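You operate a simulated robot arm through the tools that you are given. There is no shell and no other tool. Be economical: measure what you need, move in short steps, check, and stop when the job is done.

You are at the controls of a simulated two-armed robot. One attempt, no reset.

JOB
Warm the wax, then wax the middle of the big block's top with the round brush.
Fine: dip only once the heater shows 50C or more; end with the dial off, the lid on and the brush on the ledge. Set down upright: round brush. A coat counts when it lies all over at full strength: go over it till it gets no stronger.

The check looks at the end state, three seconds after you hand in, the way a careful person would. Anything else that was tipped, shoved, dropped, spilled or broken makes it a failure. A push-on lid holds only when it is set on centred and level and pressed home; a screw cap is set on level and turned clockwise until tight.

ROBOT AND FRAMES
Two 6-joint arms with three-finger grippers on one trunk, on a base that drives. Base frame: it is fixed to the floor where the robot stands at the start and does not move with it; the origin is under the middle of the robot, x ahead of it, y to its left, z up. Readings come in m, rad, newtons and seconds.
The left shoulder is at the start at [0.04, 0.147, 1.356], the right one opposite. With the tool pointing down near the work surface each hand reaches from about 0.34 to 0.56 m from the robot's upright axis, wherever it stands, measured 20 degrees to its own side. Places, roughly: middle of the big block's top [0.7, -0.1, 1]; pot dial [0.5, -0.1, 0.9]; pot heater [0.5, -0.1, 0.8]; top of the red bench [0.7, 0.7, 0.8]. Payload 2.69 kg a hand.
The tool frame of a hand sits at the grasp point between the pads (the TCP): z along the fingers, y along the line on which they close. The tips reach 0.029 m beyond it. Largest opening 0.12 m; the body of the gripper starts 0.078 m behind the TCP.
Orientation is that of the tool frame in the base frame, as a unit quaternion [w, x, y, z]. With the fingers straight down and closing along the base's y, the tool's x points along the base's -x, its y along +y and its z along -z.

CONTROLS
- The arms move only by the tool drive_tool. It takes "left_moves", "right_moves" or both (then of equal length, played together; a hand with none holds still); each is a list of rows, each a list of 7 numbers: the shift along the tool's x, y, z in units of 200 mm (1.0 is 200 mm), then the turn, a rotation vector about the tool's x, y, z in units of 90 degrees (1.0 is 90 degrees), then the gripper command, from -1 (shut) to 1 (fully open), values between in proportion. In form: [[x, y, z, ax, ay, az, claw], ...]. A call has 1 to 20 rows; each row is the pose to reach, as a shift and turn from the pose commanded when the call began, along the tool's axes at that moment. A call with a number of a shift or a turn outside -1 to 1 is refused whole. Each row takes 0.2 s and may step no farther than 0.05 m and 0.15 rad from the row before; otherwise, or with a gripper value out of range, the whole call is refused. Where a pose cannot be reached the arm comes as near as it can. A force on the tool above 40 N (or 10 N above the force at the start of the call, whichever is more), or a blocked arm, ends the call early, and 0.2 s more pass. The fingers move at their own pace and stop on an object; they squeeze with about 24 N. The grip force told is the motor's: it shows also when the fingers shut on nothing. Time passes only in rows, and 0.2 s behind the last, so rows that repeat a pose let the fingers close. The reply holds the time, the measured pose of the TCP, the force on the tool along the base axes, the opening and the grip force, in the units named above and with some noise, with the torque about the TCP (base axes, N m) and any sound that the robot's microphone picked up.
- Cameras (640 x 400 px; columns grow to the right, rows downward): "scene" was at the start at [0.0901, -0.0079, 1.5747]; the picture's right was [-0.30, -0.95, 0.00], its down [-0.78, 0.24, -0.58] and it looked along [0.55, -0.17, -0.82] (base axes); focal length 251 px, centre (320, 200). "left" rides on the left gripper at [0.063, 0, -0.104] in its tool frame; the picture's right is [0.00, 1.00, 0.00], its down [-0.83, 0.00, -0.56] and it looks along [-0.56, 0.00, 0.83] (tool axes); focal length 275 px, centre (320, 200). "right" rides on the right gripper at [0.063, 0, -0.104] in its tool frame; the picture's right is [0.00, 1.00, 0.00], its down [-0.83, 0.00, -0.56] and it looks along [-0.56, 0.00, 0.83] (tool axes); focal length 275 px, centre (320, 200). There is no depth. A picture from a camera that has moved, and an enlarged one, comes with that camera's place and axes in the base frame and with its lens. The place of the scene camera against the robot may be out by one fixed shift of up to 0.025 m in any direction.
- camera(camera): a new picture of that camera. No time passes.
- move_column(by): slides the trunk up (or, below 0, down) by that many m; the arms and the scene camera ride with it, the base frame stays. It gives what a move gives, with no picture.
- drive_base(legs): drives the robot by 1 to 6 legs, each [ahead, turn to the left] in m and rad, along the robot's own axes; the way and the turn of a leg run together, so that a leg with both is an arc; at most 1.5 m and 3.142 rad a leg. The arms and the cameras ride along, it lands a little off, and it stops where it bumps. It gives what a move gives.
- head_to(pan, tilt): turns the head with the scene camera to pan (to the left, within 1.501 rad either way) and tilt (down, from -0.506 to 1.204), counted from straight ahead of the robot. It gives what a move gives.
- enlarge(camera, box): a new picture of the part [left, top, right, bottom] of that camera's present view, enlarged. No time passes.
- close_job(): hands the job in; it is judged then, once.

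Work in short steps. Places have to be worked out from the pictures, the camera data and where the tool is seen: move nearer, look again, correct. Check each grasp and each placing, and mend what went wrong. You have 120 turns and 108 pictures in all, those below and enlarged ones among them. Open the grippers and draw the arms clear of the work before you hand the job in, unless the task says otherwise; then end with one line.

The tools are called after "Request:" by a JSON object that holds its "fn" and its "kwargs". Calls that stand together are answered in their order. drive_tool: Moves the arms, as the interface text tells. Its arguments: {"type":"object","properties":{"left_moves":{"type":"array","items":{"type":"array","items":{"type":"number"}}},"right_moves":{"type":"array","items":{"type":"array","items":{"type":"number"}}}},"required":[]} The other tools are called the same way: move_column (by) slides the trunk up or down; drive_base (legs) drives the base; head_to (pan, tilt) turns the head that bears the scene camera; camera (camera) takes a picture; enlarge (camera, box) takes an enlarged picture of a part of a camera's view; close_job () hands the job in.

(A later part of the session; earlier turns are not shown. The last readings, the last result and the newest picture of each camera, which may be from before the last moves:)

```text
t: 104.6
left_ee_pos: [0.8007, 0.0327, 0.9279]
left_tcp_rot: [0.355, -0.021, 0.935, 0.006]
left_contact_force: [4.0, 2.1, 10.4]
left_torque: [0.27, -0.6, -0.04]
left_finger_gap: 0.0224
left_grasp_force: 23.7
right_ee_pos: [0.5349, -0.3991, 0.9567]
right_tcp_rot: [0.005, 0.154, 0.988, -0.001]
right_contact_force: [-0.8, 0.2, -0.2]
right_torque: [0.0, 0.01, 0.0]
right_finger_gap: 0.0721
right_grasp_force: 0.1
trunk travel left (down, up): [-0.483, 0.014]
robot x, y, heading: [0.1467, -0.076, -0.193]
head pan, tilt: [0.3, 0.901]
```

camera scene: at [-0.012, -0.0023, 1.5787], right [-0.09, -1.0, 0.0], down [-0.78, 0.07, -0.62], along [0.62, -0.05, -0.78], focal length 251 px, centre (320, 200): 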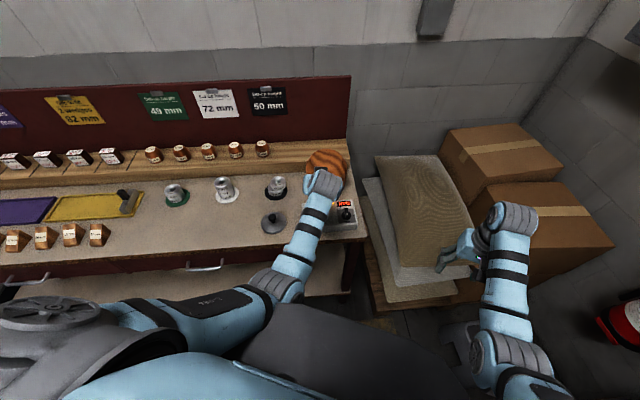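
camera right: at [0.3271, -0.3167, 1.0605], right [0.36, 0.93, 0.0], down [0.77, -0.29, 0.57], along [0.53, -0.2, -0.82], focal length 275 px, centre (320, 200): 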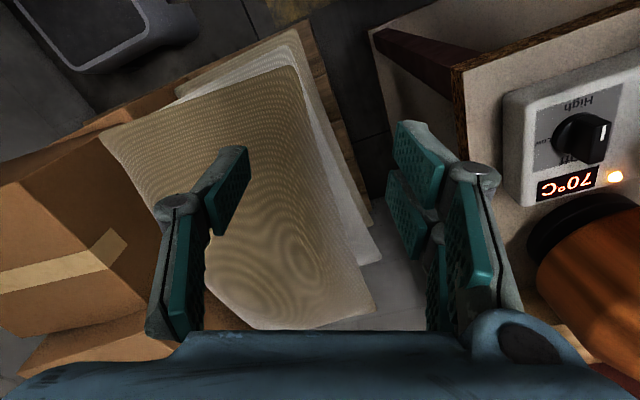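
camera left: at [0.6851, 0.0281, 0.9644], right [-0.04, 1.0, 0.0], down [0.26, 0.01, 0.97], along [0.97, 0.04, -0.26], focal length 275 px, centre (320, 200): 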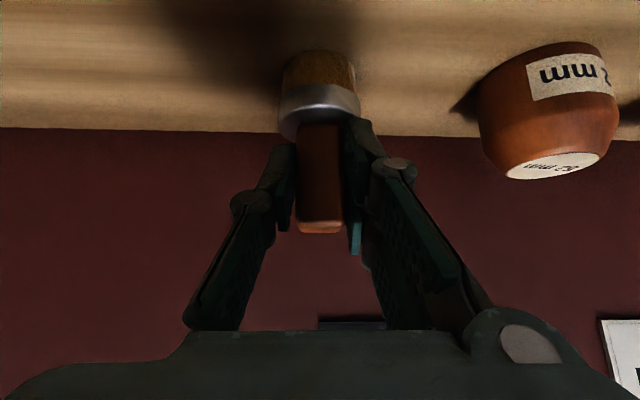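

Firm contact (10 N). Release and retract along the finger axis.

Request:
{"fn": "drive_tool", "kwargs": {"left_moves": [[-0.003, 0, -0.003, 0, 0, 0, -0.5], [-0.003, 0, -0.003, 0, 0, 0, -0.2], [-0.003, 0, -0.003, 0, 0, 0, -0.15], [-0.003, 0, -0.1, 0, 0, 0, -0.15], [-0.003, 0, -0.25, 0, 0, 0, -0.15], [-0.003, 0, -0.4, 0, 0, 0, -0.15], [-0.003, 0, -0.45, 0, 0, 0, -0.15]]}}

Request:
{"fn": "camera", "kwargs": {"camera": "left"}}

```text
t: 106.2
left_ee_pos: [0.7419, 0.0297, 0.9937]
left_tcp_rot: [0.352, -0.022, 0.936, 0.006]
left_contact_force: [-0.6, -0.3, -0.6]
left_torque: [-0.02, -0.03, -0.01]
left_finger_gap: 0.0512
left_grasp_force: 0.0
right_ee_pos: [0.5358, -0.3992, 0.9573]
right_tcp_rot: [0.004, 0.154, 0.988, -0.001]
right_contact_force: [-0.4, -0.1, 0.0]
right_torque: [0.02, -0.01, -0.02]
right_finger_gap: 0.0719
right_grasp_force: 0.1
trunk travel left (down, up): [-0.483, 0.014]
robot x, y, heading: [0.1477, -0.0822, -0.198]
head pan, tilt: [0.3, 0.901]
```

```text
25 pictures are left
camera left: at [0.6254, 0.0255, 1.0301], right [-0.04, 1.0, 0.0], down [0.26, 0.01, 0.97], along [0.96, 0.04, -0.26], focal length 275 px, centre (320, 200)
```

left: 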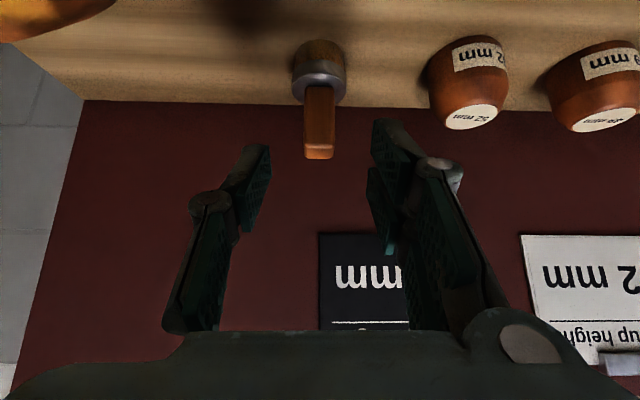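

Brush stands upright on the ledge. Drive back 0.125 m, then bring the left tool to vertical above the lid.

Request:
{"fn": "drive_base", "kwargs": {"legs": [[-0.125, 0]]}}

Request:
{"fn": "drive_tool", "kwargs": {"left_moves": [[0.1, 0.05, -0.05, 0, 0.08, 0, 0.0], [0.2, 0.1, -0.1, 0, 0.16, 0, 0.0], [0.3, 0.15, -0.15, 0, 0.24, 0, 0.0], [0.4, 0.2, -0.2, 0, 0.32, 0, 0.0], [0.5, 0.25, -0.24, 0, 0.4, 0, 0.0], [0.556, 0.25, -0.26, 0, 0.458, 0, 0.0], [0.556, 0.25, -0.26, 0, 0.458, 0, 0.0]]}}

Request:
{"fn": "camera", "kwargs": {"camera": "left"}}

```text
t: 107.5
left_ee_pos: [0.6217, 0.0542, 0.9909]
left_tcp_rot: [0.35, -0.021, 0.936, 0.006]
left_contact_force: [-1.1, 0.2, 0.1]
left_torque: [-0.02, -0.02, 0.0]
left_finger_gap: 0.0509
left_grasp_force: 0.1
right_ee_pos: [0.4152, -0.3764, 0.9544]
right_tcp_rot: [0.002, 0.154, 0.988, -0.001]
right_contact_force: [0.0, 0.1, -0.1]
right_torque: [0.0, 0.05, 0.01]
right_finger_gap: 0.0719
right_grasp_force: 0.1
trunk travel left (down, up): [-0.483, 0.014]
robot x, y, heading: [0.023, -0.0563, -0.2]
head pan, tilt: [0.3, 0.901]
```

```text
t: 109.0
left_ee_pos: [0.4938, 0.0982, 0.9584]
left_tcp_rot: [0.0, -0.022, 1.0, -0.002]
left_contact_force: [0.6, -0.1, -0.3]
left_torque: [0.01, 0.01, -0.02]
left_finger_gap: 0.0599
left_grasp_force: 0.1
right_ee_pos: [0.4113, -0.3749, 0.9557]
right_tcp_rot: [0.005, 0.154, 0.988, -0.001]
right_contact_force: [0.3, -0.3, 0.1]
right_torque: [0.0, 0.0, -0.04]
right_finger_gap: 0.072
right_grasp_force: 0.0
trunk travel left (down, up): [-0.483, 0.014]
robot x, y, heading: [0.0205, -0.058, -0.197]
head pan, tilt: [0.3, 0.901]
```

```text
24 pictures are left
camera left: at [0.4309, 0.0971, 1.0624], right [-0.04, 1.0, 0.0], down [0.83, 0.04, 0.56], along [0.56, 0.02, -0.83], focal length 275 px, centre (320, 200)
```

left: 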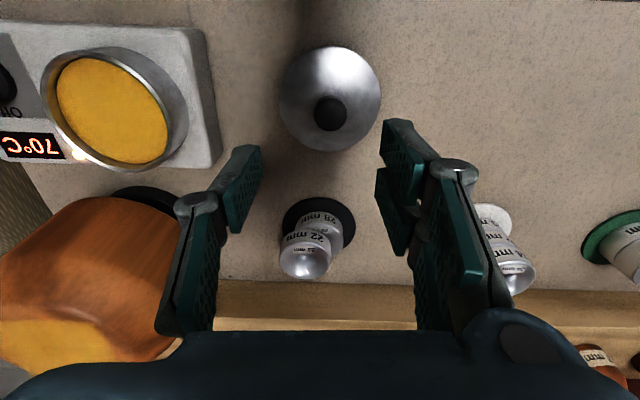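

Directly above the lid; knob seen at (0.499, 0.107). Centre, descend and grip.

Request:
{"fn": "drive_tool", "kwargs": {"left_moves": [[-0.027, 0.04, 0.1, 0, 0, 0, 0], [-0.027, 0.04, 0.3, 0, 0, 0, 0], [-0.027, 0.04, 0.46, 0, 0, 0, 0], [-0.027, 0.04, 0.55, 0, 0, 0, 0], [-0.027, 0.04, 0.58, 0, 0, 0, 0], [-0.027, 0.04, 0.58, 0, 0, 0, 0]]}}

Request:
{"fn": "camera", "kwargs": {"camera": "left"}}

```text
t: 110.5
left_ee_pos: [0.5036, 0.1073, 0.8433]
left_tcp_rot: [0.0, -0.022, 1.0, -0.003]
left_contact_force: [-0.4, 0.2, -0.6]
left_torque: [-0.01, 0.0, 0.01]
left_finger_gap: 0.0601
left_grasp_force: 0.0
right_ee_pos: [0.4118, -0.3752, 0.9567]
right_tcp_rot: [0.006, 0.153, 0.988, 0.0]
right_contact_force: [0.1, -0.4, 0.1]
right_torque: [-0.02, -0.03, -0.03]
right_finger_gap: 0.0722
right_grasp_force: 0.1
trunk travel left (down, up): [-0.483, 0.014]
robot x, y, heading: [0.0203, -0.0553, -0.196]
head pan, tilt: [0.3, 0.901]
```

```text
23 pictures are left
camera left: at [0.4413, 0.1057, 0.9466], right [-0.04, 1.0, 0.0], down [0.83, 0.04, 0.56], along [0.56, 0.02, -0.83], focal length 275 px, centre (320, 200)
```

left: 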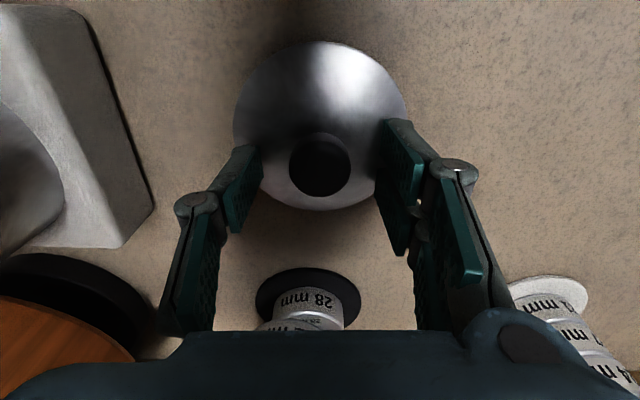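

Centred in y; knob is ~5 mm nearer the robot. Adjust and close.

Request:
{"fn": "drive_tool", "kwargs": {"left_moves": [[0.025, 0, 0, 0, 0, 0, 0], [0.025, 0, 0.008, 0, 0, 0, -0.5], [0.025, 0, 0.008, 0, 0, 0, -1], [0.025, 0, 0.008, 0, 0, 0, -1], [0.025, 0, 0.008, 0, 0, 0, -1]]}}

Request:
{"fn": "drive_tool", "kwargs": {"left_moves": [[0, 0, -0.05, 0, 0, 0, -1], [0, 0, -0.2, 0, 0, 0, -1], [0, 0, -0.4, 0, 0, 0, -1], [0, 0, -0.6, 0, 0, 0, -1], [0, 0, -0.65, 0, 0, 0, -1]]}}

Request:
{"fn": "camera", "kwargs": {"camera": "left"}}

```text
t: 111.7
left_ee_pos: [0.4982, 0.1061, 0.8422]
left_tcp_rot: [0.0, -0.021, 1.0, -0.002]
left_contact_force: [0.0, -1.1, 0.1]
left_torque: [0.0, 0.02, 0.02]
left_finger_gap: 0.0245
left_grasp_force: 23.7
right_ee_pos: [0.4129, -0.3752, 0.9563]
right_tcp_rot: [0.006, 0.153, 0.988, 0.0]
right_contact_force: [0.5, -0.4, 0.4]
right_torque: [-0.02, -0.01, 0.01]
right_finger_gap: 0.0721
right_grasp_force: 0.1
trunk travel left (down, up): [-0.483, 0.014]
robot x, y, heading: [0.0244, -0.057, -0.197]
head pan, tilt: [0.3, 0.901]
```

```text
t: 112.8
left_ee_pos: [0.4984, 0.1072, 0.973]
left_tcp_rot: [0.0, -0.022, 1.0, -0.003]
left_contact_force: [0.5, 0.0, -0.7]
left_torque: [0.01, -0.02, -0.04]
left_finger_gap: 0.0243
left_grasp_force: 24.5
right_ee_pos: [0.412, -0.3739, 0.9552]
right_tcp_rot: [0.006, 0.154, 0.988, -0.001]
right_contact_force: [-0.6, -0.8, -0.6]
right_torque: [-0.01, 0.0, 0.0]
right_finger_gap: 0.0719
right_grasp_force: 0.1
trunk travel left (down, up): [-0.483, 0.014]
robot x, y, heading: [0.0216, -0.0549, -0.198]
head pan, tilt: [0.3, 0.901]
```

```text
22 pictures are left
camera left: at [0.4354, 0.1065, 1.077], right [-0.04, 1.0, 0.0], down [0.83, 0.04, 0.56], along [0.56, 0.02, -0.83], focal length 275 px, centre (320, 200)
```

left: 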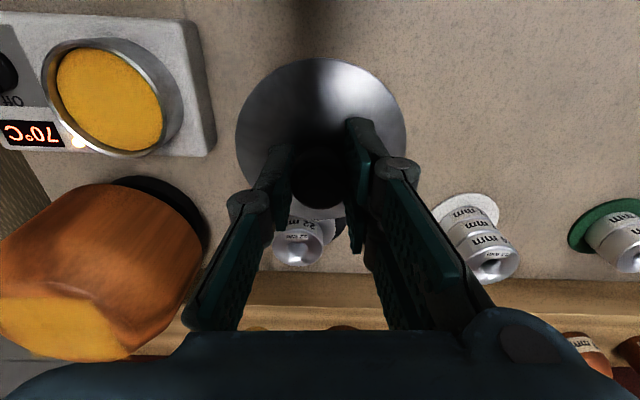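

Lid lifted and level. Move part-way toward the pot and measure the rim again at closer view.

Request:
{"fn": "drive_tool", "kwargs": {"left_moves": [[0, -0.15, 0, 0, 0, 0, -1], [0, -0.25, 0, 0, 0, 0, -1], [0, -0.25, 0, 0, 0, 0, -1]]}}

Request:
{"fn": "enlarge", "kwargs": {"camera": "left", "box": [60, 0, 380, 200]}}

```text
t: 113.7
left_ee_pos: [0.4988, 0.0576, 0.9725]
left_tcp_rot: [0.001, -0.022, 1.0, -0.003]
left_contact_force: [-1.1, -0.6, -1.0]
left_torque: [0.02, -0.01, -0.02]
left_finger_gap: 0.0246
left_grasp_force: 25.1
right_ee_pos: [0.4113, -0.3751, 0.9558]
right_tcp_rot: [0.006, 0.153, 0.988, -0.001]
right_contact_force: [0.5, 0.4, 0.0]
right_torque: [0.01, -0.01, 0.01]
right_finger_gap: 0.072
right_grasp_force: 0.0
trunk travel left (down, up): [-0.483, 0.014]
robot x, y, heading: [0.0199, -0.0548, -0.198]
head pan, tilt: [0.3, 0.901]
```

```text
2.00 times, centred on (220, 100) of left
camera zoom: at [0.4372, 0.0559, 1.077], right [-0.04, 1.0, -0.01], down [0.83, 0.04, 0.56], along [0.56, 0.02, -0.83], focal length 551 px, centre (520, 400)
```

zoom: 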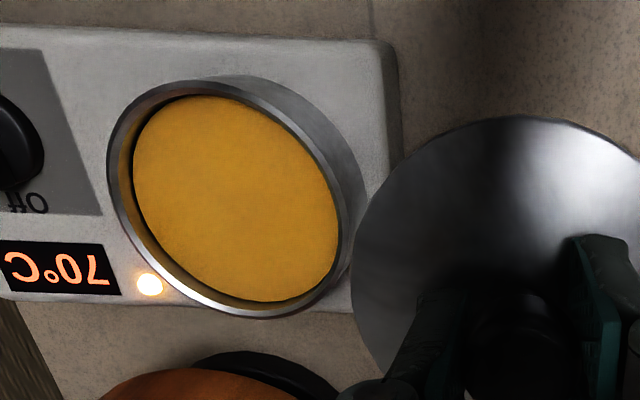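

Rim centre measures ≈(0.4995, -0.0515), consistent. Move the lid over it and lower to just above the seat.

Request:
{"fn": "drive_tool", "kwargs": {"left_moves": [[0.005, -0.18, 0, 0, 0, 0, -1], [0.011, -0.36, 0, 0, 0, 0, -1], [0.017, -0.545, 0, 0, 0, 0, -1], [0.017, -0.545, 0.1, 0, 0, 0, -1], [0.017, -0.545, 0.2, 0, 0, 0, -1], [0.017, -0.545, 0.26, 0, 0, 0, -1], [0.017, -0.545, 0.26, 0, 0, 0, -1]]}}

Request:
{"fn": "camera", "kwargs": {"camera": "left"}}

Request:
{"fn": "enlarge", "kwargs": {"camera": "scene", "box": [250, 180, 370, 300]}}

```text
t: 115.2
left_ee_pos: [0.5025, -0.0512, 0.9191]
left_tcp_rot: [0.0, -0.021, 1.0, -0.003]
left_contact_force: [-0.6, 0.7, -1.1]
left_torque: [0.01, 0.01, -0.01]
left_finger_gap: 0.0243
left_grasp_force: 24.7
right_ee_pos: [0.4114, -0.375, 0.957]
right_tcp_rot: [0.005, 0.154, 0.988, -0.001]
right_contact_force: [0.0, -0.5, -0.3]
right_torque: [0.0, 0.01, 0.0]
right_finger_gap: 0.072
right_grasp_force: 0.0
trunk travel left (down, up): [-0.483, 0.014]
robot x, y, heading: [0.0242, -0.0527, -0.199]
head pan, tilt: [0.3, 0.901]
```

```text
20 pictures are left
camera left: at [0.4386, -0.053, 1.0225], right [-0.04, 1.0, 0.0], down [0.83, 0.04, 0.56], along [0.56, 0.02, -0.83], focal length 275 px, centre (320, 200)
```

left: 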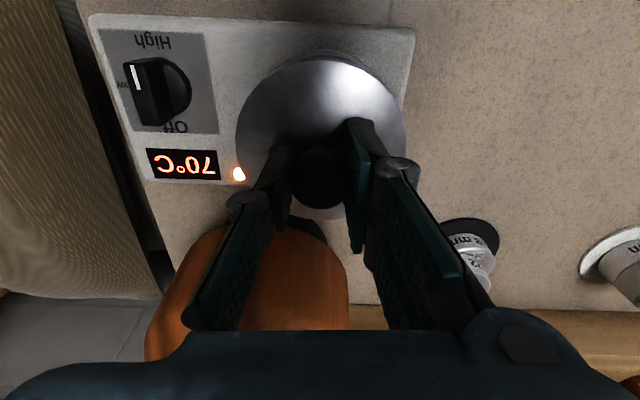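

```text
3.33 times, centred on (310, 240) of scene
camera zoom: at [0.1177, -0.0375, 1.5786], right [0.1, -0.99, 0.0], down [-0.78, -0.08, -0.62], along [0.62, 0.06, -0.78], focal length 837 px, centre (353, 67)
```

zoom: 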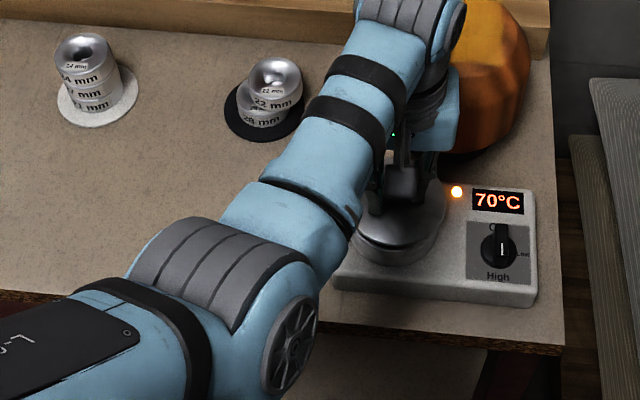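

Aligned. Press the lid down gently.

Request:
{"fn": "drive_tool", "kwargs": {"left_moves": [[0.008, 0, 0.02, 0, 0, 0, -1], [0.008, 0, 0.04, 0, 0, 0, -1], [0.008, 0, 0.055, 0, 0, 0, -1], [0.008, 0, 0.065, 0, 0, 0, -1], [0.008, 0, 0.075, 0, 0, 0, -1], [0.008, 0, 0.085, 0, 0, 0, -1]]}}

Request:
{"fn": "camera", "kwargs": {"camera": "left"}}

```text
t: 116.7
left_ee_pos: [0.5002, -0.0507, 0.9046]
left_tcp_rot: [0.004, -0.023, 1.0, -0.002]
left_contact_force: [5.8, 1.5, 26.1]
left_torque: [0.2, -0.18, -0.07]
left_finger_gap: 0.024
left_grasp_force: 24.3
right_ee_pos: [0.4109, -0.3762, 0.9569]
right_tcp_rot: [0.006, 0.153, 0.988, -0.001]
right_contact_force: [-0.3, 0.1, -0.4]
right_torque: [-0.02, -0.01, -0.03]
right_finger_gap: 0.0721
right_grasp_force: 0.2
trunk travel left (down, up): [-0.483, 0.014]
robot x, y, heading: [0.0169, -0.0528, -0.195]
head pan, tilt: [0.3, 0.901]
```

```text
18 pictures are left
camera left: at [0.4364, -0.0535, 1.0077], right [-0.04, 1.0, -0.01], down [0.83, 0.04, 0.56], along [0.56, 0.02, -0.83], focal length 275 px, centre (320, 200)
```

left: 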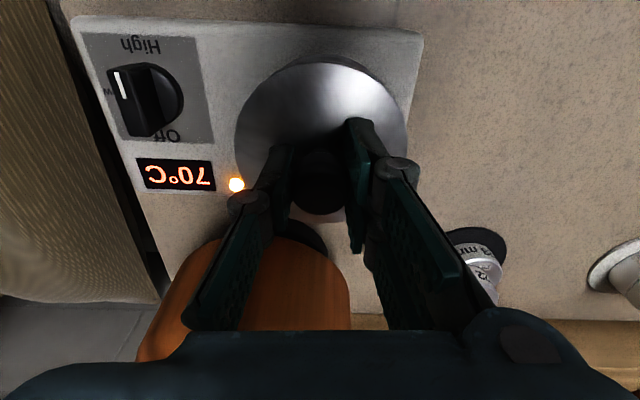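

Seated at about the expected height with 26 N. Push slightly harder to be sure, then release and rise.

Request:
{"fn": "drive_tool", "kwargs": {"left_moves": [[0, 0, 0.008, 0, 0, 0, -1], [0, 0, 0.014, 0, 0, 0, -1]]}}

Request:
{"fn": "drive_tool", "kwargs": {"left_moves": [[0, 0, -0.02, 0, 0, 0, -1], [0, 0, -0.02, 0, 0, 0, -0.3], [0, 0, -0.02, 0, 0, 0, 0], [0, 0, -0.02, 0, 0, 0, 0], [0, 0, -0.15, 0, 0, 0, 0], [0, 0, -0.32, 0, 0, 0, 0]]}}

Request:
{"fn": "camera", "kwargs": {"camera": "left"}}

```text
t: 117.1
left_ee_pos: [0.5006, -0.0521, 0.9045]
left_tcp_rot: [0.005, -0.023, 1.0, -0.002]
left_contact_force: [-4.7, 3.4, 15.0]
left_torque: [0.24, 0.61, -0.02]
left_finger_gap: 0.0245
left_grasp_force: 23.6
right_ee_pos: [0.4104, -0.3744, 0.9556]
right_tcp_rot: [0.006, 0.154, 0.988, -0.002]
right_contact_force: [0.1, -0.6, -0.4]
right_torque: [-0.02, 0.03, -0.01]
right_finger_gap: 0.0723
right_grasp_force: 0.1
trunk travel left (down, up): [-0.483, 0.014]
robot x, y, heading: [0.0207, -0.056, -0.197]
head pan, tilt: [0.3, 0.901]
stopped in row 2 (left hand): the force on the tool passed its limit at 42 N (the readings are from after the stop); the commanded pose is now the measured one
```

```text
t: 118.5
left_ee_pos: [0.5024, -0.0493, 0.9657]
left_tcp_rot: [0.004, -0.023, 1.0, -0.002]
left_contact_force: [0.4, -0.2, -0.9]
left_torque: [-0.02, 0.0, 0.01]
left_finger_gap: 0.0604
left_grasp_force: 0.1
right_ee_pos: [0.4101, -0.3752, 0.9562]
right_tcp_rot: [0.005, 0.155, 0.988, -0.001]
right_contact_force: [-0.6, -0.2, 0.5]
right_torque: [0.0, -0.04, 0.0]
right_finger_gap: 0.072
right_grasp_force: 0.1
trunk travel left (down, up): [-0.483, 0.014]
robot x, y, heading: [0.0237, -0.0539, -0.192]
head pan, tilt: [0.3, 0.901]
```

```text
17 pictures are left
camera left: at [0.439, -0.0509, 1.0694], right [-0.04, 1.0, -0.01], down [0.83, 0.04, 0.56], along [0.56, 0.02, -0.83], focal length 275 px, centre (320, 200)
```

left: 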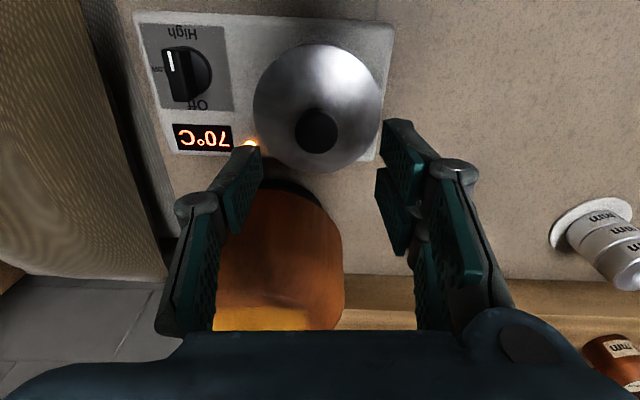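

Lid looks seated. Move left hand away to the left, turn the base to heading ~0 for the dial, and inspect the lid.

Request:
{"fn": "drive_tool", "kwargs": {"left_moves": [[0, 0.2, 0, 0, 0, 0, 0], [0, 0.4, 0, 0, 0, 0, 0], [0, 0.6, 0, 0, 0, 0, 0], [0, 0.8, 0, 0, 0, 0, 0]]}}

Request:
{"fn": "drive_base", "kwargs": {"legs": [[0, 0.19]]}}

Request:
{"fn": "enlarge", "kwargs": {"camera": "scene", "box": [300, 150, 480, 330]}}

Request:
{"fn": "camera", "kwargs": {"camera": "right"}}

```text
t: 119.5
left_ee_pos: [0.4954, 0.1114, 0.9665]
left_tcp_rot: [0.003, -0.022, 1.0, -0.003]
left_contact_force: [-0.4, 0.6, -0.3]
left_torque: [-0.03, 0.01, 0.0]
left_finger_gap: 0.0599
left_grasp_force: 0.1
right_ee_pos: [0.4124, -0.3737, 0.9576]
right_tcp_rot: [0.005, 0.154, 0.988, -0.001]
right_contact_force: [-0.1, 0.3, -0.1]
right_torque: [0.02, -0.04, -0.03]
right_finger_gap: 0.0718
right_grasp_force: 0.0
trunk travel left (down, up): [-0.483, 0.014]
robot x, y, heading: [0.0223, -0.0587, -0.197]
head pan, tilt: [0.3, 0.901]
```

```text
t: 120.6
left_ee_pos: [0.4562, 0.194, 0.969]
left_tcp_rot: [0.004, -0.115, 0.993, -0.002]
left_contact_force: [0.3, -0.4, 0.5]
left_torque: [-0.01, -0.02, 0.0]
left_finger_gap: 0.0597
left_grasp_force: 0.1
right_ee_pos: [0.4644, -0.2974, 0.956]
right_tcp_rot: [0.005, 0.061, 0.998, -0.001]
right_contact_force: [-0.7, 0.3, -0.4]
right_torque: [0.0, -0.01, 0.0]
right_finger_gap: 0.0721
right_grasp_force: 0.1
trunk travel left (down, up): [-0.483, 0.014]
robot x, y, heading: [0.0223, -0.0568, -0.008]
head pan, tilt: [0.3, 0.901]
```

```text
2.22 times, centred on (390, 240) of scene
camera zoom: at [0.1155, -0.0218, 1.5786], right [0.29, -0.96, 0.0], down [-0.75, -0.22, -0.62], along [0.59, 0.18, -0.78], focal length 558 px, centre (164, 111)
```

zoom: 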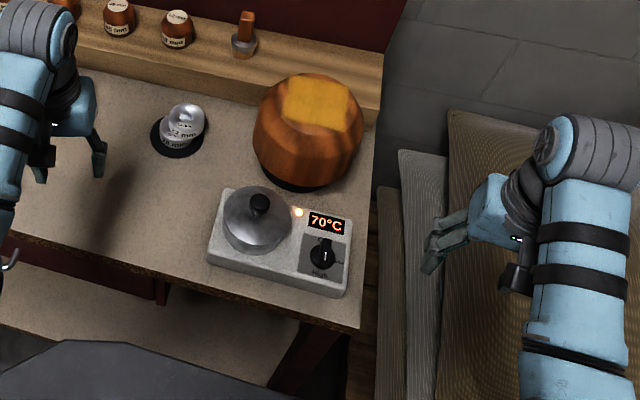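

```text
15 pictures are left
camera right: at [0.4016, -0.2903, 1.0597], right [0.12, 0.99, 0.0], down [0.82, -0.1, 0.56], along [0.56, -0.07, -0.83], focal length 275 px, centre (320, 200)
```

right: 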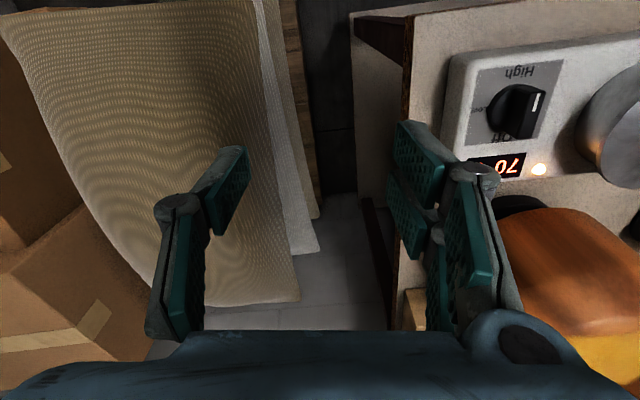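

Lid level, brush upright, patch good. Now the dial: bring the right hand over it while turning the wrist clockwise.

Request:
{"fn": "drive_tool", "kwargs": {"right_moves": [[0.0, 0.2, 0, 0, 0, 0.09, 0.0], [0.005, 0.4, 0, 0, 0, 0.18, -0.2], [0.01, 0.6, 0, 0, 0, 0.27, -0.3], [0.015, 0.731, 0, 0, 0, 0.36, -0.3], [0.015, 0.731, 0, 0, 0, 0.45, -0.3], [0.015, 0.731, 0, 0, 0, 0.54, -0.3], [0.015, 0.731, 0, 0, 0, 0.63, -0.3], [0.015, 0.731, 0, 0, 0, 0.72, -0.3], [0.015, 0.731, 0, 0, 0, 0.81, -0.3], [0.015, 0.731, 0, 0, 0, 0.81, -0.3]]}}

Request:
{"fn": "drive_tool", "kwargs": {"right_moves": [[0, 0, 0, 0, 0, 0.09, -0.3], [0, 0, 0, 0, 0, 0.18, -0.3], [0, 0, 0, 0, 0, 0.27, -0.3], [0, 0, 0, 0, 0, 0.36, -0.3], [0, 0, 0, 0, 0, 0.45, -0.3], [0, 0, 0, 0, 0, 0.54, -0.3], [0, 0, 0, 0, 0, 0.63, -0.3], [0, 0, 0, 0, 0, 0.72, -0.3], [0, 0, 0, 0, 0, 0.8, -0.3], [0, 0, 0, 0, 0, 0.8, -0.3]]}}

Request:
{"fn": "camera", "kwargs": {"camera": "right"}}

```text
t: 122.8
left_ee_pos: [0.4564, 0.1942, 0.9683]
left_tcp_rot: [0.003, -0.116, 0.993, -0.002]
left_contact_force: [0.5, 0.9, 0.8]
left_torque: [0.03, 0.0, -0.03]
left_finger_gap: 0.06
left_grasp_force: 0.1
right_ee_pos: [0.4806, -0.152, 0.9557]
right_tcp_rot: [0.005, 0.643, 0.765, 0.002]
right_contact_force: [-0.5, -0.5, 0.1]
right_torque: [0.01, 0.01, -0.02]
right_finger_gap: 0.0421
right_grasp_force: 0.0
trunk travel left (down, up): [-0.483, 0.014]
robot x, y, heading: [0.0247, -0.0547, -0.009]
head pan, tilt: [0.3, 0.901]
```

```text
t: 125.0
left_ee_pos: [0.4561, 0.1961, 0.967]
left_tcp_rot: [0.004, -0.115, 0.993, -0.002]
left_contact_force: [0.0, -0.2, -0.4]
left_torque: [-0.01, -0.02, -0.04]
left_finger_gap: 0.06
left_grasp_force: 0.1
right_ee_pos: [0.4803, -0.1532, 0.9549]
right_tcp_rot: [0.004, 0.971, 0.24, 0.004]
right_contact_force: [0.4, -0.8, 0.1]
right_torque: [0.01, 0.01, 0.0]
right_finger_gap: 0.0421
right_grasp_force: 0.1
trunk travel left (down, up): [-0.483, 0.014]
robot x, y, heading: [0.0224, -0.0547, -0.008]
head pan, tilt: [0.3, 0.901]
```

```text
14 pictures are left
camera right: at [0.5344, -0.1231, 1.0605], right [0.47, -0.88, 0.01], down [-0.74, -0.39, 0.55], along [-0.48, -0.27, -0.83], focal length 275 px, centre (320, 200)
```

right: 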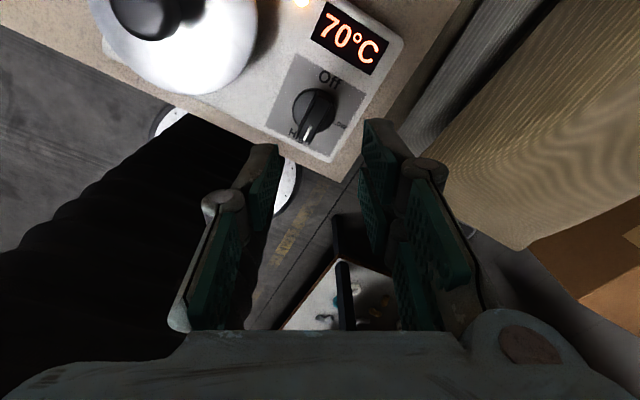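

Wrist at 152°; wing is ~15° further. Rotate a bit more, nudge 4 mm, descend and grip.

Request:
{"fn": "drive_tool", "kwargs": {"right_moves": [[0, -0.02, 0.15, 0, 0, 0.06, -0.3], [0, -0.02, 0.3, 0, 0, 0.1, -0.3], [0, -0.02, 0.37, 0, 0, 0.1, -0.3], [0, -0.02, 0.395, 0, 0, 0.1, -0.3], [0, -0.02, 0.395, 0, 0, 0.1, -1], [0, -0.02, 0.395, 0, 0, 0.1, -1], [0, -0.02, 0.395, 0, 0, 0.1, -1]]}}

Request:
{"fn": "enlarge", "kwargs": {"camera": "right", "box": [200, 0, 440, 200]}}

```text
t: 126.6
left_ee_pos: [0.4571, 0.1928, 0.968]
left_tcp_rot: [0.004, -0.116, 0.993, -0.001]
left_contact_force: [0.9, -1.0, 0.4]
left_torque: [-0.01, 0.0, -0.03]
left_finger_gap: 0.0598
left_grasp_force: 0.1
right_ee_pos: [0.4785, -0.1506, 0.8751]
right_tcp_rot: [0.002, 0.986, 0.167, 0.004]
right_contact_force: [5.9, -11.8, -0.1]
right_torque: [-0.41, -0.26, 0.01]
right_finger_gap: 0.0119
right_grasp_force: 38.6
trunk travel left (down, up): [-0.483, 0.014]
robot x, y, heading: [0.025, -0.053, -0.009]
head pan, tilt: [0.3, 0.901]
```

```text
2.00 times, centred on (320, 100) of right
camera zoom: at [0.5378, -0.1287, 0.9809], right [0.33, -0.94, 0.0], down [-0.79, -0.27, 0.55], along [-0.52, -0.19, -0.84], focal length 551 px, centre (320, 400)
```

zoom: 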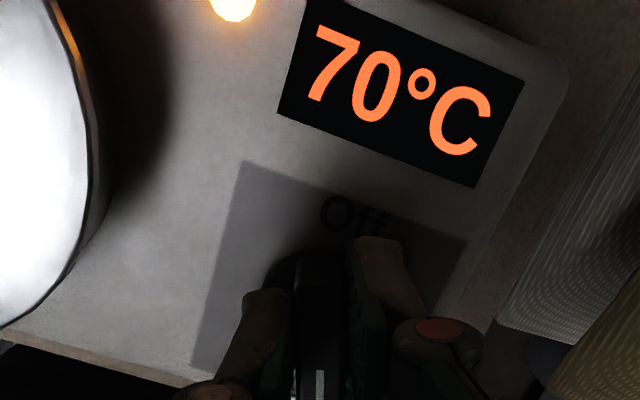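

Gripped (11.9 mm). Relieve the side load and turn counter-clockwise back toward Off.

Request:
{"fn": "drive_tool", "kwargs": {"right_moves": [[0, 0.008, 0, 0, 0, -0.05, -1], [0, 0.008, 0, 0, 0, -0.14, -1], [0, 0.008, 0, 0, 0, -0.23, -1], [0, 0.008, 0, 0, 0, -0.32, -1], [0, 0.008, 0, 0, 0, -0.41, -1], [0, 0.008, 0, 0, 0, -0.5, -1], [0, 0.008, 0, 0, 0, -0.59, -1], [0, 0.008, 0, 0, 0, -0.68, -1], [0, 0.008, 0, 0, 0, -0.77, -1], [0, 0.008, 0, 0, 0, -0.86, -1], [0, 0.008, 0, 0, 0, -0.9, -1]]}}

Request:
{"fn": "drive_tool", "kwargs": {"right_moves": [[0, 0, 0, 0, 0, -0.09, -1], [0, 0, 0, 0, 0, -0.18, -1], [0, 0, 0, 0, 0, -0.27, -1], [0, 0, 0, 0, 0, -0.36, -1], [0, 0, 0, 0, 0, -0.45, -1], [0, 0, 0, 0, 0, -0.54, -1], [0, 0, 0, 0, 0, -0.63, -1], [0, 0, 0, 0, 0, -0.72, -1], [0, 0, 0, 0, 0, -0.81, -1], [0, 0, 0, 0, 0, -0.89, -1], [0, 0, 0, 0, 0, -0.89, -1]]}}

Request:
{"fn": "camera", "kwargs": {"camera": "right"}}

```text
t: 129.0
left_ee_pos: [0.4565, 0.1948, 0.9672]
left_tcp_rot: [0.004, -0.115, 0.993, -0.002]
left_contact_force: [0.7, -0.3, -0.1]
left_torque: [0.0, -0.02, 0.0]
left_finger_gap: 0.06
left_grasp_force: 0.1
right_ee_pos: [0.4792, -0.1492, 0.876]
right_tcp_rot: [0.001, 0.641, 0.767, 0.001]
right_contact_force: [-10.5, -1.8, -25.7]
right_torque: [0.39, 0.31, -0.02]
right_finger_gap: 0.0122
right_grasp_force: 39.4
trunk travel left (down, up): [-0.483, 0.014]
robot x, y, heading: [0.023, -0.0538, -0.007]
head pan, tilt: [0.3, 0.901]
```

```text
t: 131.4
left_ee_pos: [0.4554, 0.1935, 0.9686]
left_tcp_rot: [0.005, -0.115, 0.993, -0.002]
left_contact_force: [0.2, -0.2, 0.5]
left_torque: [-0.03, 0.03, -0.01]
left_finger_gap: 0.0599
left_grasp_force: 0.1
right_ee_pos: [0.4791, -0.149, 0.8779]
right_tcp_rot: [0.006, -0.002, 1.0, -0.001]
right_contact_force: [-6.5, -6.3, -0.4]
right_torque: [-0.13, 0.7, -0.18]
right_finger_gap: 0.0121
right_grasp_force: 38.7
trunk travel left (down, up): [-0.483, 0.014]
robot x, y, heading: [0.0218, -0.0536, -0.01]
head pan, tilt: [0.3, 0.901]
```

```text
12 pictures are left
camera right: at [0.4152, -0.1501, 0.9813], right [-0.01, 1.0, 0.0], down [0.82, 0.01, 0.57], along [0.57, 0.0, -0.82], focal length 275 px, centre (320, 200)
```

right: 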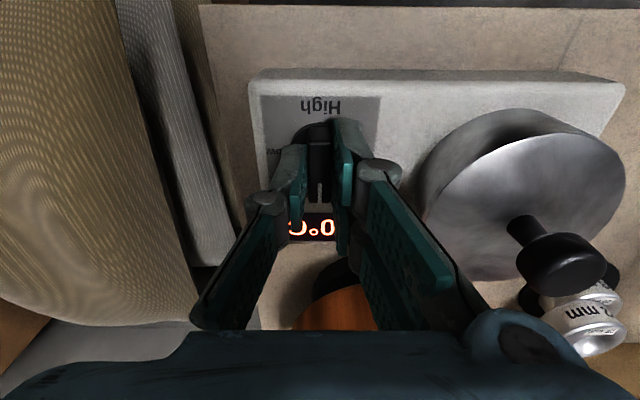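

Dial points to Off again and the heater sits where it was. Release and rise.

Request:
{"fn": "drive_tool", "kwargs": {"right_moves": [[0, 0, 0, 0, 0, 0, -0.6], [0, 0, 0, 0, 0, 0, -0.25], [0, 0, 0, 0, 0, 0, -0.25], [0, 0, -0.2, 0, 0, 0, -0.25], [0, 0, -0.4, 0, 0, 0, -0.25], [0, -0.15, -0.45, 0, 0, 0, -0.2], [0, -0.35, -0.45, 0, 0, 0, 0], [0, -0.55, -0.45, 0, 0, 0, 0.5], [0, -0.7, -0.45, 0, 0, 0, 1]]}}

Request:
{"fn": "enlarge", "kwargs": {"camera": "scene", "box": [300, 150, 480, 330]}}

Request:
{"fn": "enlarge", "kwargs": {"camera": "right", "box": [340, 0, 640, 200]}}

```text
t: 133.4
left_ee_pos: [0.4547, 0.193, 0.9675]
left_tcp_rot: [0.004, -0.115, 0.993, -0.002]
left_contact_force: [-0.9, 0.4, -0.2]
left_torque: [0.04, 0.0, 0.02]
left_finger_gap: 0.06
left_grasp_force: 0.2
right_ee_pos: [0.4759, -0.2873, 0.9692]
right_tcp_rot: [0.004, -0.002, 1.0, 0.001]
right_contact_force: [-0.2, -0.4, 0.0]
right_torque: [0.01, 0.02, 0.01]
right_finger_gap: 0.1201
right_grasp_force: 0.2
trunk travel left (down, up): [-0.483, 0.014]
robot x, y, heading: [0.0203, -0.056, -0.009]
head pan, tilt: [0.3, 0.901]
```

```text
2.22 times, centred on (390, 240) of scene
camera zoom: at [0.1152, -0.0209, 1.5786], right [0.29, -0.96, 0.0], down [-0.75, -0.22, -0.62], along [0.59, 0.18, -0.78], focal length 558 px, centre (164, 111)
```

zoom: 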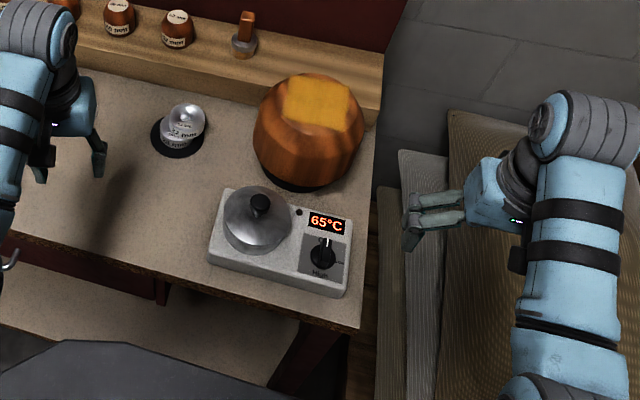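

```text
2.00 times, centred on (490, 100) of right
camera zoom: at [0.4124, -0.2882, 1.0736], right [-0.01, 1.0, 0.0], down [0.83, 0.01, 0.56], along [0.56, 0.0, -0.83], focal length 551 px, centre (-20, 400)
```

zoom: 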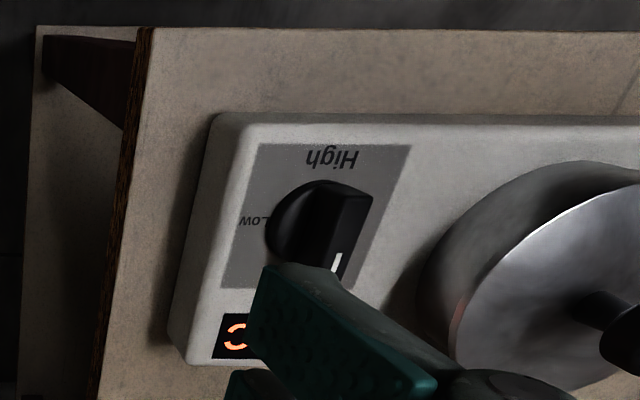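

Lamp is off and the temperature is falling: dial off. Open the left gripper, back the robot away, and check the lid and brush closely.

Request:
{"fn": "drive_tool", "kwargs": {"left_moves": [[0, 0, 0, 0, 0, 0, 0.6], [0, 0, 0, 0, 0, 0, 1], [0, 0, 0, 0, 0, 0, 1]]}}

Request:
{"fn": "drive_base", "kwargs": {"legs": [[-0.25, 0]]}}

Request:
{"fn": "camera", "kwargs": {"camera": "scene"}}

```text
t: 134.2
left_ee_pos: [0.4573, 0.1951, 0.9668]
left_tcp_rot: [0.005, -0.116, 0.993, -0.002]
left_contact_force: [0.2, -0.4, 0.4]
left_torque: [-0.01, 0.0, 0.06]
left_finger_gap: 0.12
left_grasp_force: 0.0
right_ee_pos: [0.4766, -0.288, 0.9701]
right_tcp_rot: [0.004, -0.002, 1.0, -0.001]
right_contact_force: [-0.1, -0.1, 0.6]
right_torque: [-0.03, -0.01, -0.02]
right_finger_gap: 0.1199
right_grasp_force: 0.0
trunk travel left (down, up): [-0.483, 0.014]
robot x, y, heading: [0.0222, -0.0561, -0.007]
head pan, tilt: [0.3, 0.901]
```

```text
t: 136.0
left_ee_pos: [0.2144, 0.1979, 0.9661]
left_tcp_rot: [0.003, -0.117, 0.993, -0.003]
left_contact_force: [-0.4, -0.5, 0.7]
left_torque: [0.0, 0.04, 0.0]
left_finger_gap: 0.1198
left_grasp_force: 0.1
right_ee_pos: [0.2358, -0.2837, 0.9683]
right_tcp_rot: [0.002, -0.003, 1.0, -0.001]
right_contact_force: [-0.6, -0.5, 0.1]
right_torque: [-0.02, 0.06, 0.03]
right_finger_gap: 0.1198
right_grasp_force: 0.1
trunk travel left (down, up): [-0.483, 0.014]
robot x, y, heading: [-0.2196, -0.0542, -0.008]
head pan, tilt: [0.3, 0.901]
```

```text
9 pictures are left
camera scene: at [-0.1241, -0.0175, 1.5783], right [0.29, -0.96, 0.0], down [-0.75, -0.23, -0.62], along [0.59, 0.18, -0.79], focal length 251 px, centre (320, 200)
```

scene: 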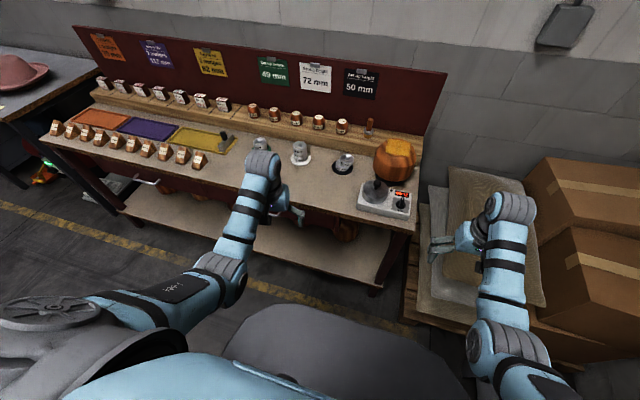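

Request:
{"fn": "enlarge", "kwargs": {"camera": "scene", "box": [330, 100, 430, 230]}}

```text
3.08 times, centred on (380, 165) of scene
camera zoom: at [-0.1241, -0.0175, 1.5783], right [0.29, -0.96, 0.0], down [-0.75, -0.23, -0.62], along [0.59, 0.18, -0.79], focal length 773 px, centre (135, 308)
```

zoom: 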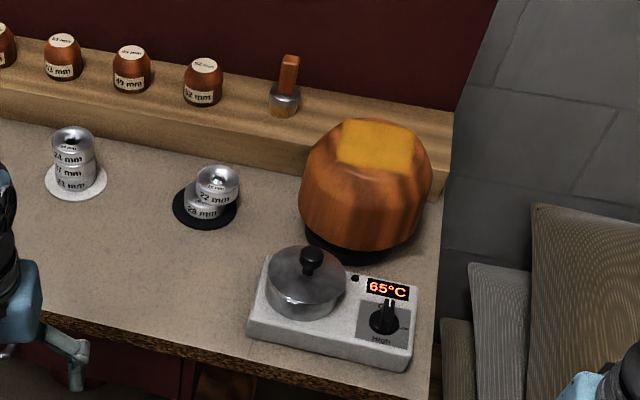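

Brush, lid, dial and coat look right. The black-mat gauge stack looks slightly off; zoom in on it.

Request:
{"fn": "enlarge", "kwargs": {"camera": "scene", "box": [280, 135, 370, 185]}}

```text
7.11 times, centred on (325, 160) of scene
camera zoom: at [-0.1241, -0.0175, 1.5783], right [0.29, -0.96, 0.0], down [-0.75, -0.23, -0.62], along [0.59, 0.18, -0.79], focal length 1786 px, centre (284, 484)
```

zoom: 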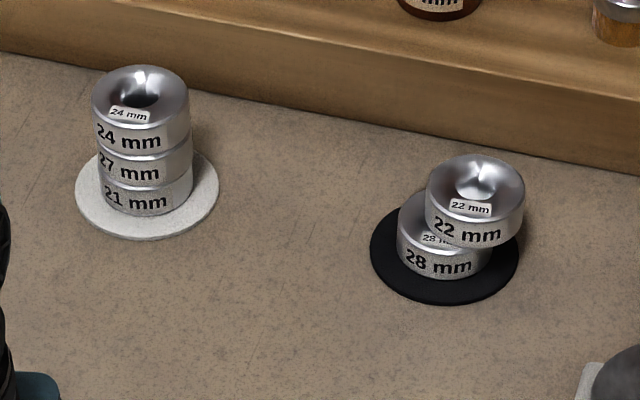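

The 22 mm ring on the black mat has been shifted ~2 cm off its 28 mm ring (probably nudged when the left arm flipped). The mat itself is at its original place (~0.653, 0.103). I'll mend it by squaring the stack with the left gripper: drive back in.

Request:
{"fn": "drive_base", "kwargs": {"legs": [[0.34, 0]]}}

Request:
{"fn": "drive_tool", "kwargs": {"left_moves": [[0, 0, 0, 0, 0, 0.05, 1], [0, 0, 0, 0, 0, 0.1, 0.8], [0, 0, 0, 0, 0, 0.148, 0.67], [0, 0, 0, 0, 0, 0.148, 0.67]]}}

```text
t: 138.2
left_ee_pos: [0.5483, 0.1959, 0.9687]
left_tcp_rot: [0.005, -0.117, 0.993, -0.002]
left_contact_force: [0.6, -0.6, -0.1]
left_torque: [0.01, -0.01, 0.01]
left_finger_gap: 0.1202
left_grasp_force: 0.0
right_ee_pos: [0.5699, -0.2856, 0.9715]
right_tcp_rot: [0.006, -0.004, 1.0, 0.0]
right_contact_force: [0.7, -0.2, -0.6]
right_torque: [0.03, -0.01, 0.02]
right_finger_gap: 0.1202
right_grasp_force: 0.2
trunk travel left (down, up): [-0.483, 0.014]
robot x, y, heading: [0.1174, -0.0546, -0.012]
head pan, tilt: [0.3, 0.901]
```

```text
t: 139.2
left_ee_pos: [0.5502, 0.1967, 0.9671]
left_tcp_rot: [0.003, -0.001, 1.0, -0.002]
left_contact_force: [0.3, -0.3, 0.3]
left_torque: [-0.02, -0.03, -0.01]
left_finger_gap: 0.1004
left_grasp_force: 0.1
right_ee_pos: [0.5716, -0.2875, 0.9697]
right_tcp_rot: [0.005, -0.004, 1.0, 0.0]
right_contact_force: [-0.5, -0.7, 0.3]
right_torque: [0.04, -0.01, -0.03]
right_finger_gap: 0.1199
right_grasp_force: 0.0
trunk travel left (down, up): [-0.483, 0.014]
robot x, y, heading: [0.1163, -0.0523, -0.008]
head pan, tilt: [0.3, 0.901]
```

Tilt the left tool 30° forward and move to a viewing pose near the stack.

Request:
{"fn": "drive_tool", "kwargs": {"left_moves": [[-0.04, -0.1, 0.0, 0, -0.08, 0, 0.67], [-0.08, -0.2, 0.02, 0, -0.16, 0, 0.67], [-0.14, -0.3, 0.04, 0, -0.24, 0, 0.67], [-0.2, -0.4, 0.06, 0, -0.333, 0, 0.67], [-0.25, -0.47, 0.085, 0, -0.333, 0, 0.67], [-0.25, -0.47, 0.085, 0, -0.333, 0, 0.67]]}}

Request:
{"fn": "camera", "kwargs": {"camera": "left"}}

```text
t: 140.6
left_ee_pos: [0.6011, 0.1022, 0.9505]
left_tcp_rot: [0.263, -0.002, 0.965, -0.001]
left_contact_force: [0.3, 0.8, 0.4]
left_torque: [0.0, 0.0, 0.03]
left_finger_gap: 0.1
left_grasp_force: 0.0
right_ee_pos: [0.5716, -0.2858, 0.9694]
right_tcp_rot: [0.004, -0.004, 1.0, 0.0]
right_contact_force: [0.3, -0.4, 0.5]
right_torque: [0.02, 0.0, -0.03]
right_finger_gap: 0.1198
right_grasp_force: 0.0
trunk travel left (down, up): [-0.483, 0.014]
robot x, y, heading: [0.1186, -0.0532, 0.001]
head pan, tilt: [0.3, 0.901]
```

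```text
6 pictures are left
camera left: at [0.4937, 0.1016, 1.0082], right [0.0, 1.0, 0.0], down [0.43, 0.0, 0.9], along [0.9, 0.0, -0.43], focal length 275 px, centre (320, 200)
```

left: 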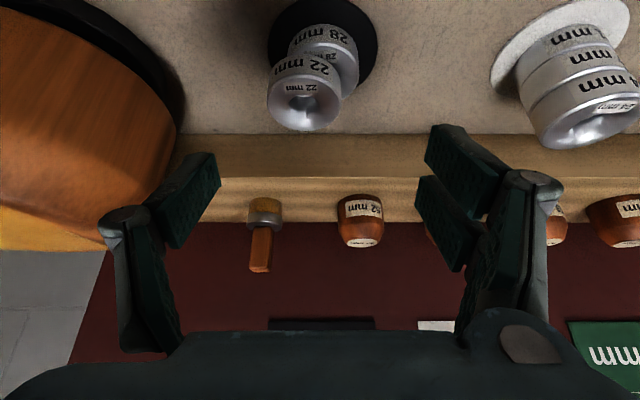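

The 22 mm ring is at about (0.665, 0.088) versus the 28 mm ring at (0.646, 0.107). Descend with fingers straddling only the upper ring and grip it.

Request:
{"fn": "drive_tool", "kwargs": {"left_moves": [[0.005, -0.03, 0.15, 0, 0, 0, 0.5], [0.013, -0.07, 0.3, 0, 0, 0, 0.5], [0.02, -0.07, 0.45, 0, 0, 0, 0.5], [0.027, -0.07, 0.53, 0, 0, 0, 0.5], [0.027, -0.07, 0.55, 0, 0, 0, 0.5], [0.027, -0.07, 0.55, 0, 0, 0, 0.2], [0.027, -0.07, 0.55, 0, 0, 0, -0.1], [0.027, -0.07, 0.55, 0, 0, 0, -0.4], [0.027, -0.07, 0.55, 0, 0, 0, -0.4]]}}

Request:
{"fn": "camera", "kwargs": {"camera": "left"}}

```text
t: 142.6
left_ee_pos: [0.6528, 0.0892, 0.8532]
left_tcp_rot: [0.263, -0.002, 0.965, -0.001]
left_contact_force: [0.3, 3.8, 1.9]
left_torque: [0.17, 0.01, 0.0]
left_finger_gap: 0.0564
left_grasp_force: 24.2
right_ee_pos: [0.572, -0.285, 0.9699]
right_tcp_rot: [0.005, -0.003, 1.0, -0.001]
right_contact_force: [0.6, 0.6, 0.1]
right_torque: [-0.01, -0.01, 0.01]
right_finger_gap: 0.1202
right_grasp_force: 0.0
trunk travel left (down, up): [-0.483, 0.014]
robot x, y, heading: [0.1187, -0.0552, -0.007]
head pan, tilt: [0.3, 0.901]
```

```text
5 pictures are left
camera left: at [0.5458, 0.0894, 0.9101], right [0.0, 1.0, 0.0], down [0.43, 0.0, 0.9], along [0.9, 0.0, -0.43], focal length 275 px, centre (320, 200)
```

left: 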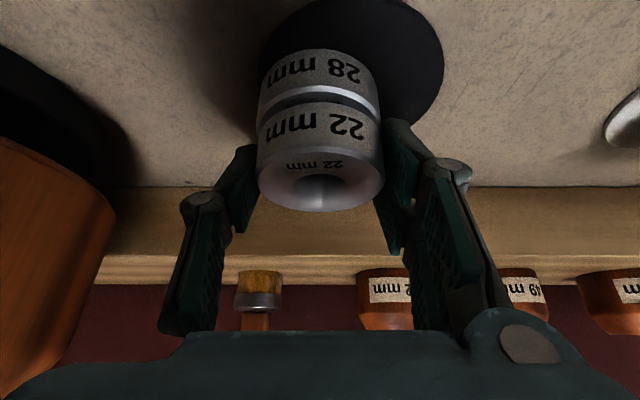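

The grip caught both rings, so they're now aligned with each other in y but ~1.5 cm off the mat centre. Lift slightly, carry both back to the mat centre, and lower.

Request:
{"fn": "drive_tool", "kwargs": {"left_moves": [[-0.01, 0, -0.017, 0, 0, 0, -0.6], [-0.015, 0, -0.026, 0, 0, 0, -0.6], [0.01, 0.04, -0.04, 0, 0, 0, -0.6], [0.037, 0.078, -0.056, 0, 0, 0, -0.6], [0.037, 0.078, -0.056, 0, 0, 0, -0.6]]}}

Request:
{"fn": "camera", "kwargs": {"camera": "left"}}

```text
t: 143.8
left_ee_pos: [0.6393, 0.1044, 0.8602]
left_tcp_rot: [0.263, -0.002, 0.965, -0.001]
left_contact_force: [-0.7, 0.1, -1.1]
left_torque: [0.01, -0.01, -0.04]
left_finger_gap: 0.0562
left_grasp_force: 23.7
right_ee_pos: [0.5714, -0.2851, 0.9695]
right_tcp_rot: [0.005, -0.003, 1.0, -0.001]
right_contact_force: [0.3, 0.4, -0.3]
right_torque: [0.0, 0.02, -0.03]
right_finger_gap: 0.1201
right_grasp_force: 0.0
trunk travel left (down, up): [-0.483, 0.014]
robot x, y, heading: [0.1148, -0.0548, -0.004]
head pan, tilt: [0.3, 0.901]
```

```text
4 pictures are left
camera left: at [0.5338, 0.1047, 0.9174], right [0.0, 1.0, 0.0], down [0.44, 0.0, 0.9], along [0.9, 0.0, -0.44], focal length 275 px, centre (320, 200)
```

left: 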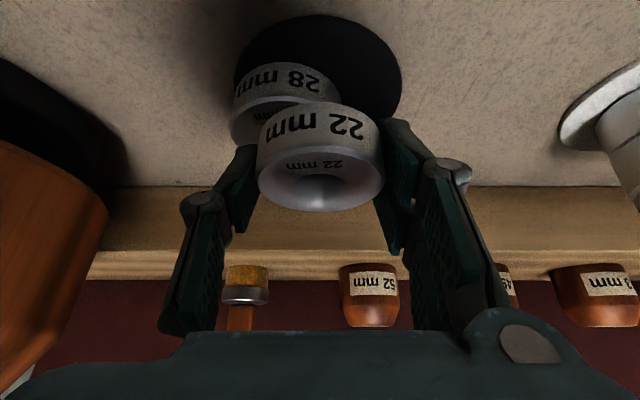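

Only the 22 mm ring lifted; the 28 mm sits at y≈0.087. Set the 22 back squarely on the 28, release, then go lower to grip both together.

Request:
{"fn": "drive_tool", "kwargs": {"left_moves": [[-0.015, -0.04, 0.01, 0, 0, 0, -0.6], [-0.033, -0.076, 0.0195, 0, 0, 0, -0.6], [-0.024, -0.076, 0.035, 0, 0, 0, -0.6], [-0.015, -0.076, 0.05, 0, 0, 0, -0.6], [-0.015, -0.076, 0.05, 0, 0, 0, 0.15], [-0.015, -0.076, 0.05, 0, 0, 0, 0.3], [0.01, -0.076, 0.095, 0, 0, 0, 0.3], [0.038, -0.076, 0.14, 0, 0, 0, 0.3], [0.038, -0.076, 0.14, 0, 0, 0, 0.0], [0.038, -0.076, 0.14, 0, 0, 0, -0.6], [0.038, -0.076, 0.14, 0, 0, 0, -0.6]]}}

Request:
{"fn": "camera", "kwargs": {"camera": "left"}}

```text
t: 145.9
left_ee_pos: [0.649, 0.0932, 0.8389]
left_tcp_rot: [0.272, -0.001, 0.962, 0.004]
left_contact_force: [-14.0, 12.3, 33.0]
left_torque: [1.6, 0.51, 0.42]
left_finger_gap: 0.056
left_grasp_force: 23.8
right_ee_pos: [0.5677, -0.2841, 0.9719]
right_tcp_rot: [0.007, -0.003, 1.0, -0.002]
right_contact_force: [0.8, 0.0, 0.1]
right_torque: [-0.01, 0.02, -0.03]
right_finger_gap: 0.12
right_grasp_force: 0.0
trunk travel left (down, up): [-0.483, 0.014]
robot x, y, heading: [0.1176, -0.0524, 0.001]
head pan, tilt: [0.3, 0.901]
stopped in row 10 (left hand): the force on the tool passed its limit at 45 N (the readings are from after the stop); the commanded pose is now the measured one
```

```text
3 pictures are left
camera left: at [0.5404, 0.0934, 0.8944], right [0.0, 1.0, 0.01], down [0.42, -0.01, 0.91], along [0.91, 0.0, -0.42], focal length 275 px, centre (320, 200)
```

left: 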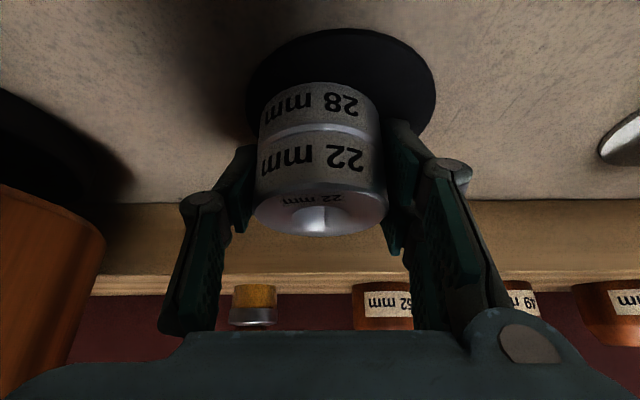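

Rings are now squared and both gripped. Lift ~6 mm and check both come along while moving to the mat centre.

Request:
{"fn": "drive_tool", "kwargs": {"left_moves": [[-0.005, 0, -0.009, 0, 0, 0, -0.6], [-0.015, 0, -0.026, 0, 0, 0, -0.6], [-0.02, 0, -0.035, 0, 0, 0, -0.6], [0.01, 0.03, -0.05, 0, 0, 0, -0.6], [0.036, 0.06, -0.068, 0, 0, 0, -0.6], [0.036, 0.06, -0.068, 0, 0, 0, -0.6]]}}

Request:
{"fn": "camera", "kwargs": {"camera": "left"}}

```text
t: 147.3
left_ee_pos: [0.6385, 0.1027, 0.8408]
left_tcp_rot: [0.265, 0.0, 0.964, 0.0]
left_contact_force: [-0.3, 0.1, -1.8]
left_torque: [0.02, 0.02, -0.04]
left_finger_gap: 0.0566
left_grasp_force: 23.9
right_ee_pos: [0.5727, -0.285, 0.9695]
right_tcp_rot: [0.004, -0.004, 1.0, -0.001]
right_contact_force: [0.5, -0.4, -0.1]
right_torque: [0.0, -0.02, -0.01]
right_finger_gap: 0.1201
right_grasp_force: 0.1
trunk travel left (down, up): [-0.483, 0.014]
robot x, y, heading: [0.1142, -0.0526, 0.001]
head pan, tilt: [0.3, 0.901]
```

```text
2 pictures are left
camera left: at [0.5306, 0.1027, 0.8975], right [0.0, 1.0, 0.0], down [0.43, 0.0, 0.9], along [0.9, 0.0, -0.43], focal length 275 px, centre (320, 200)
```

left: 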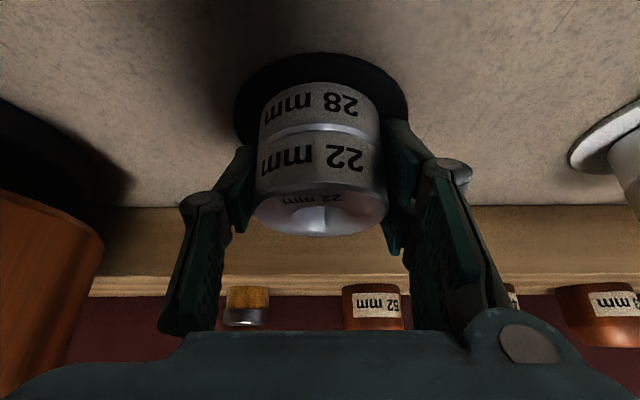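

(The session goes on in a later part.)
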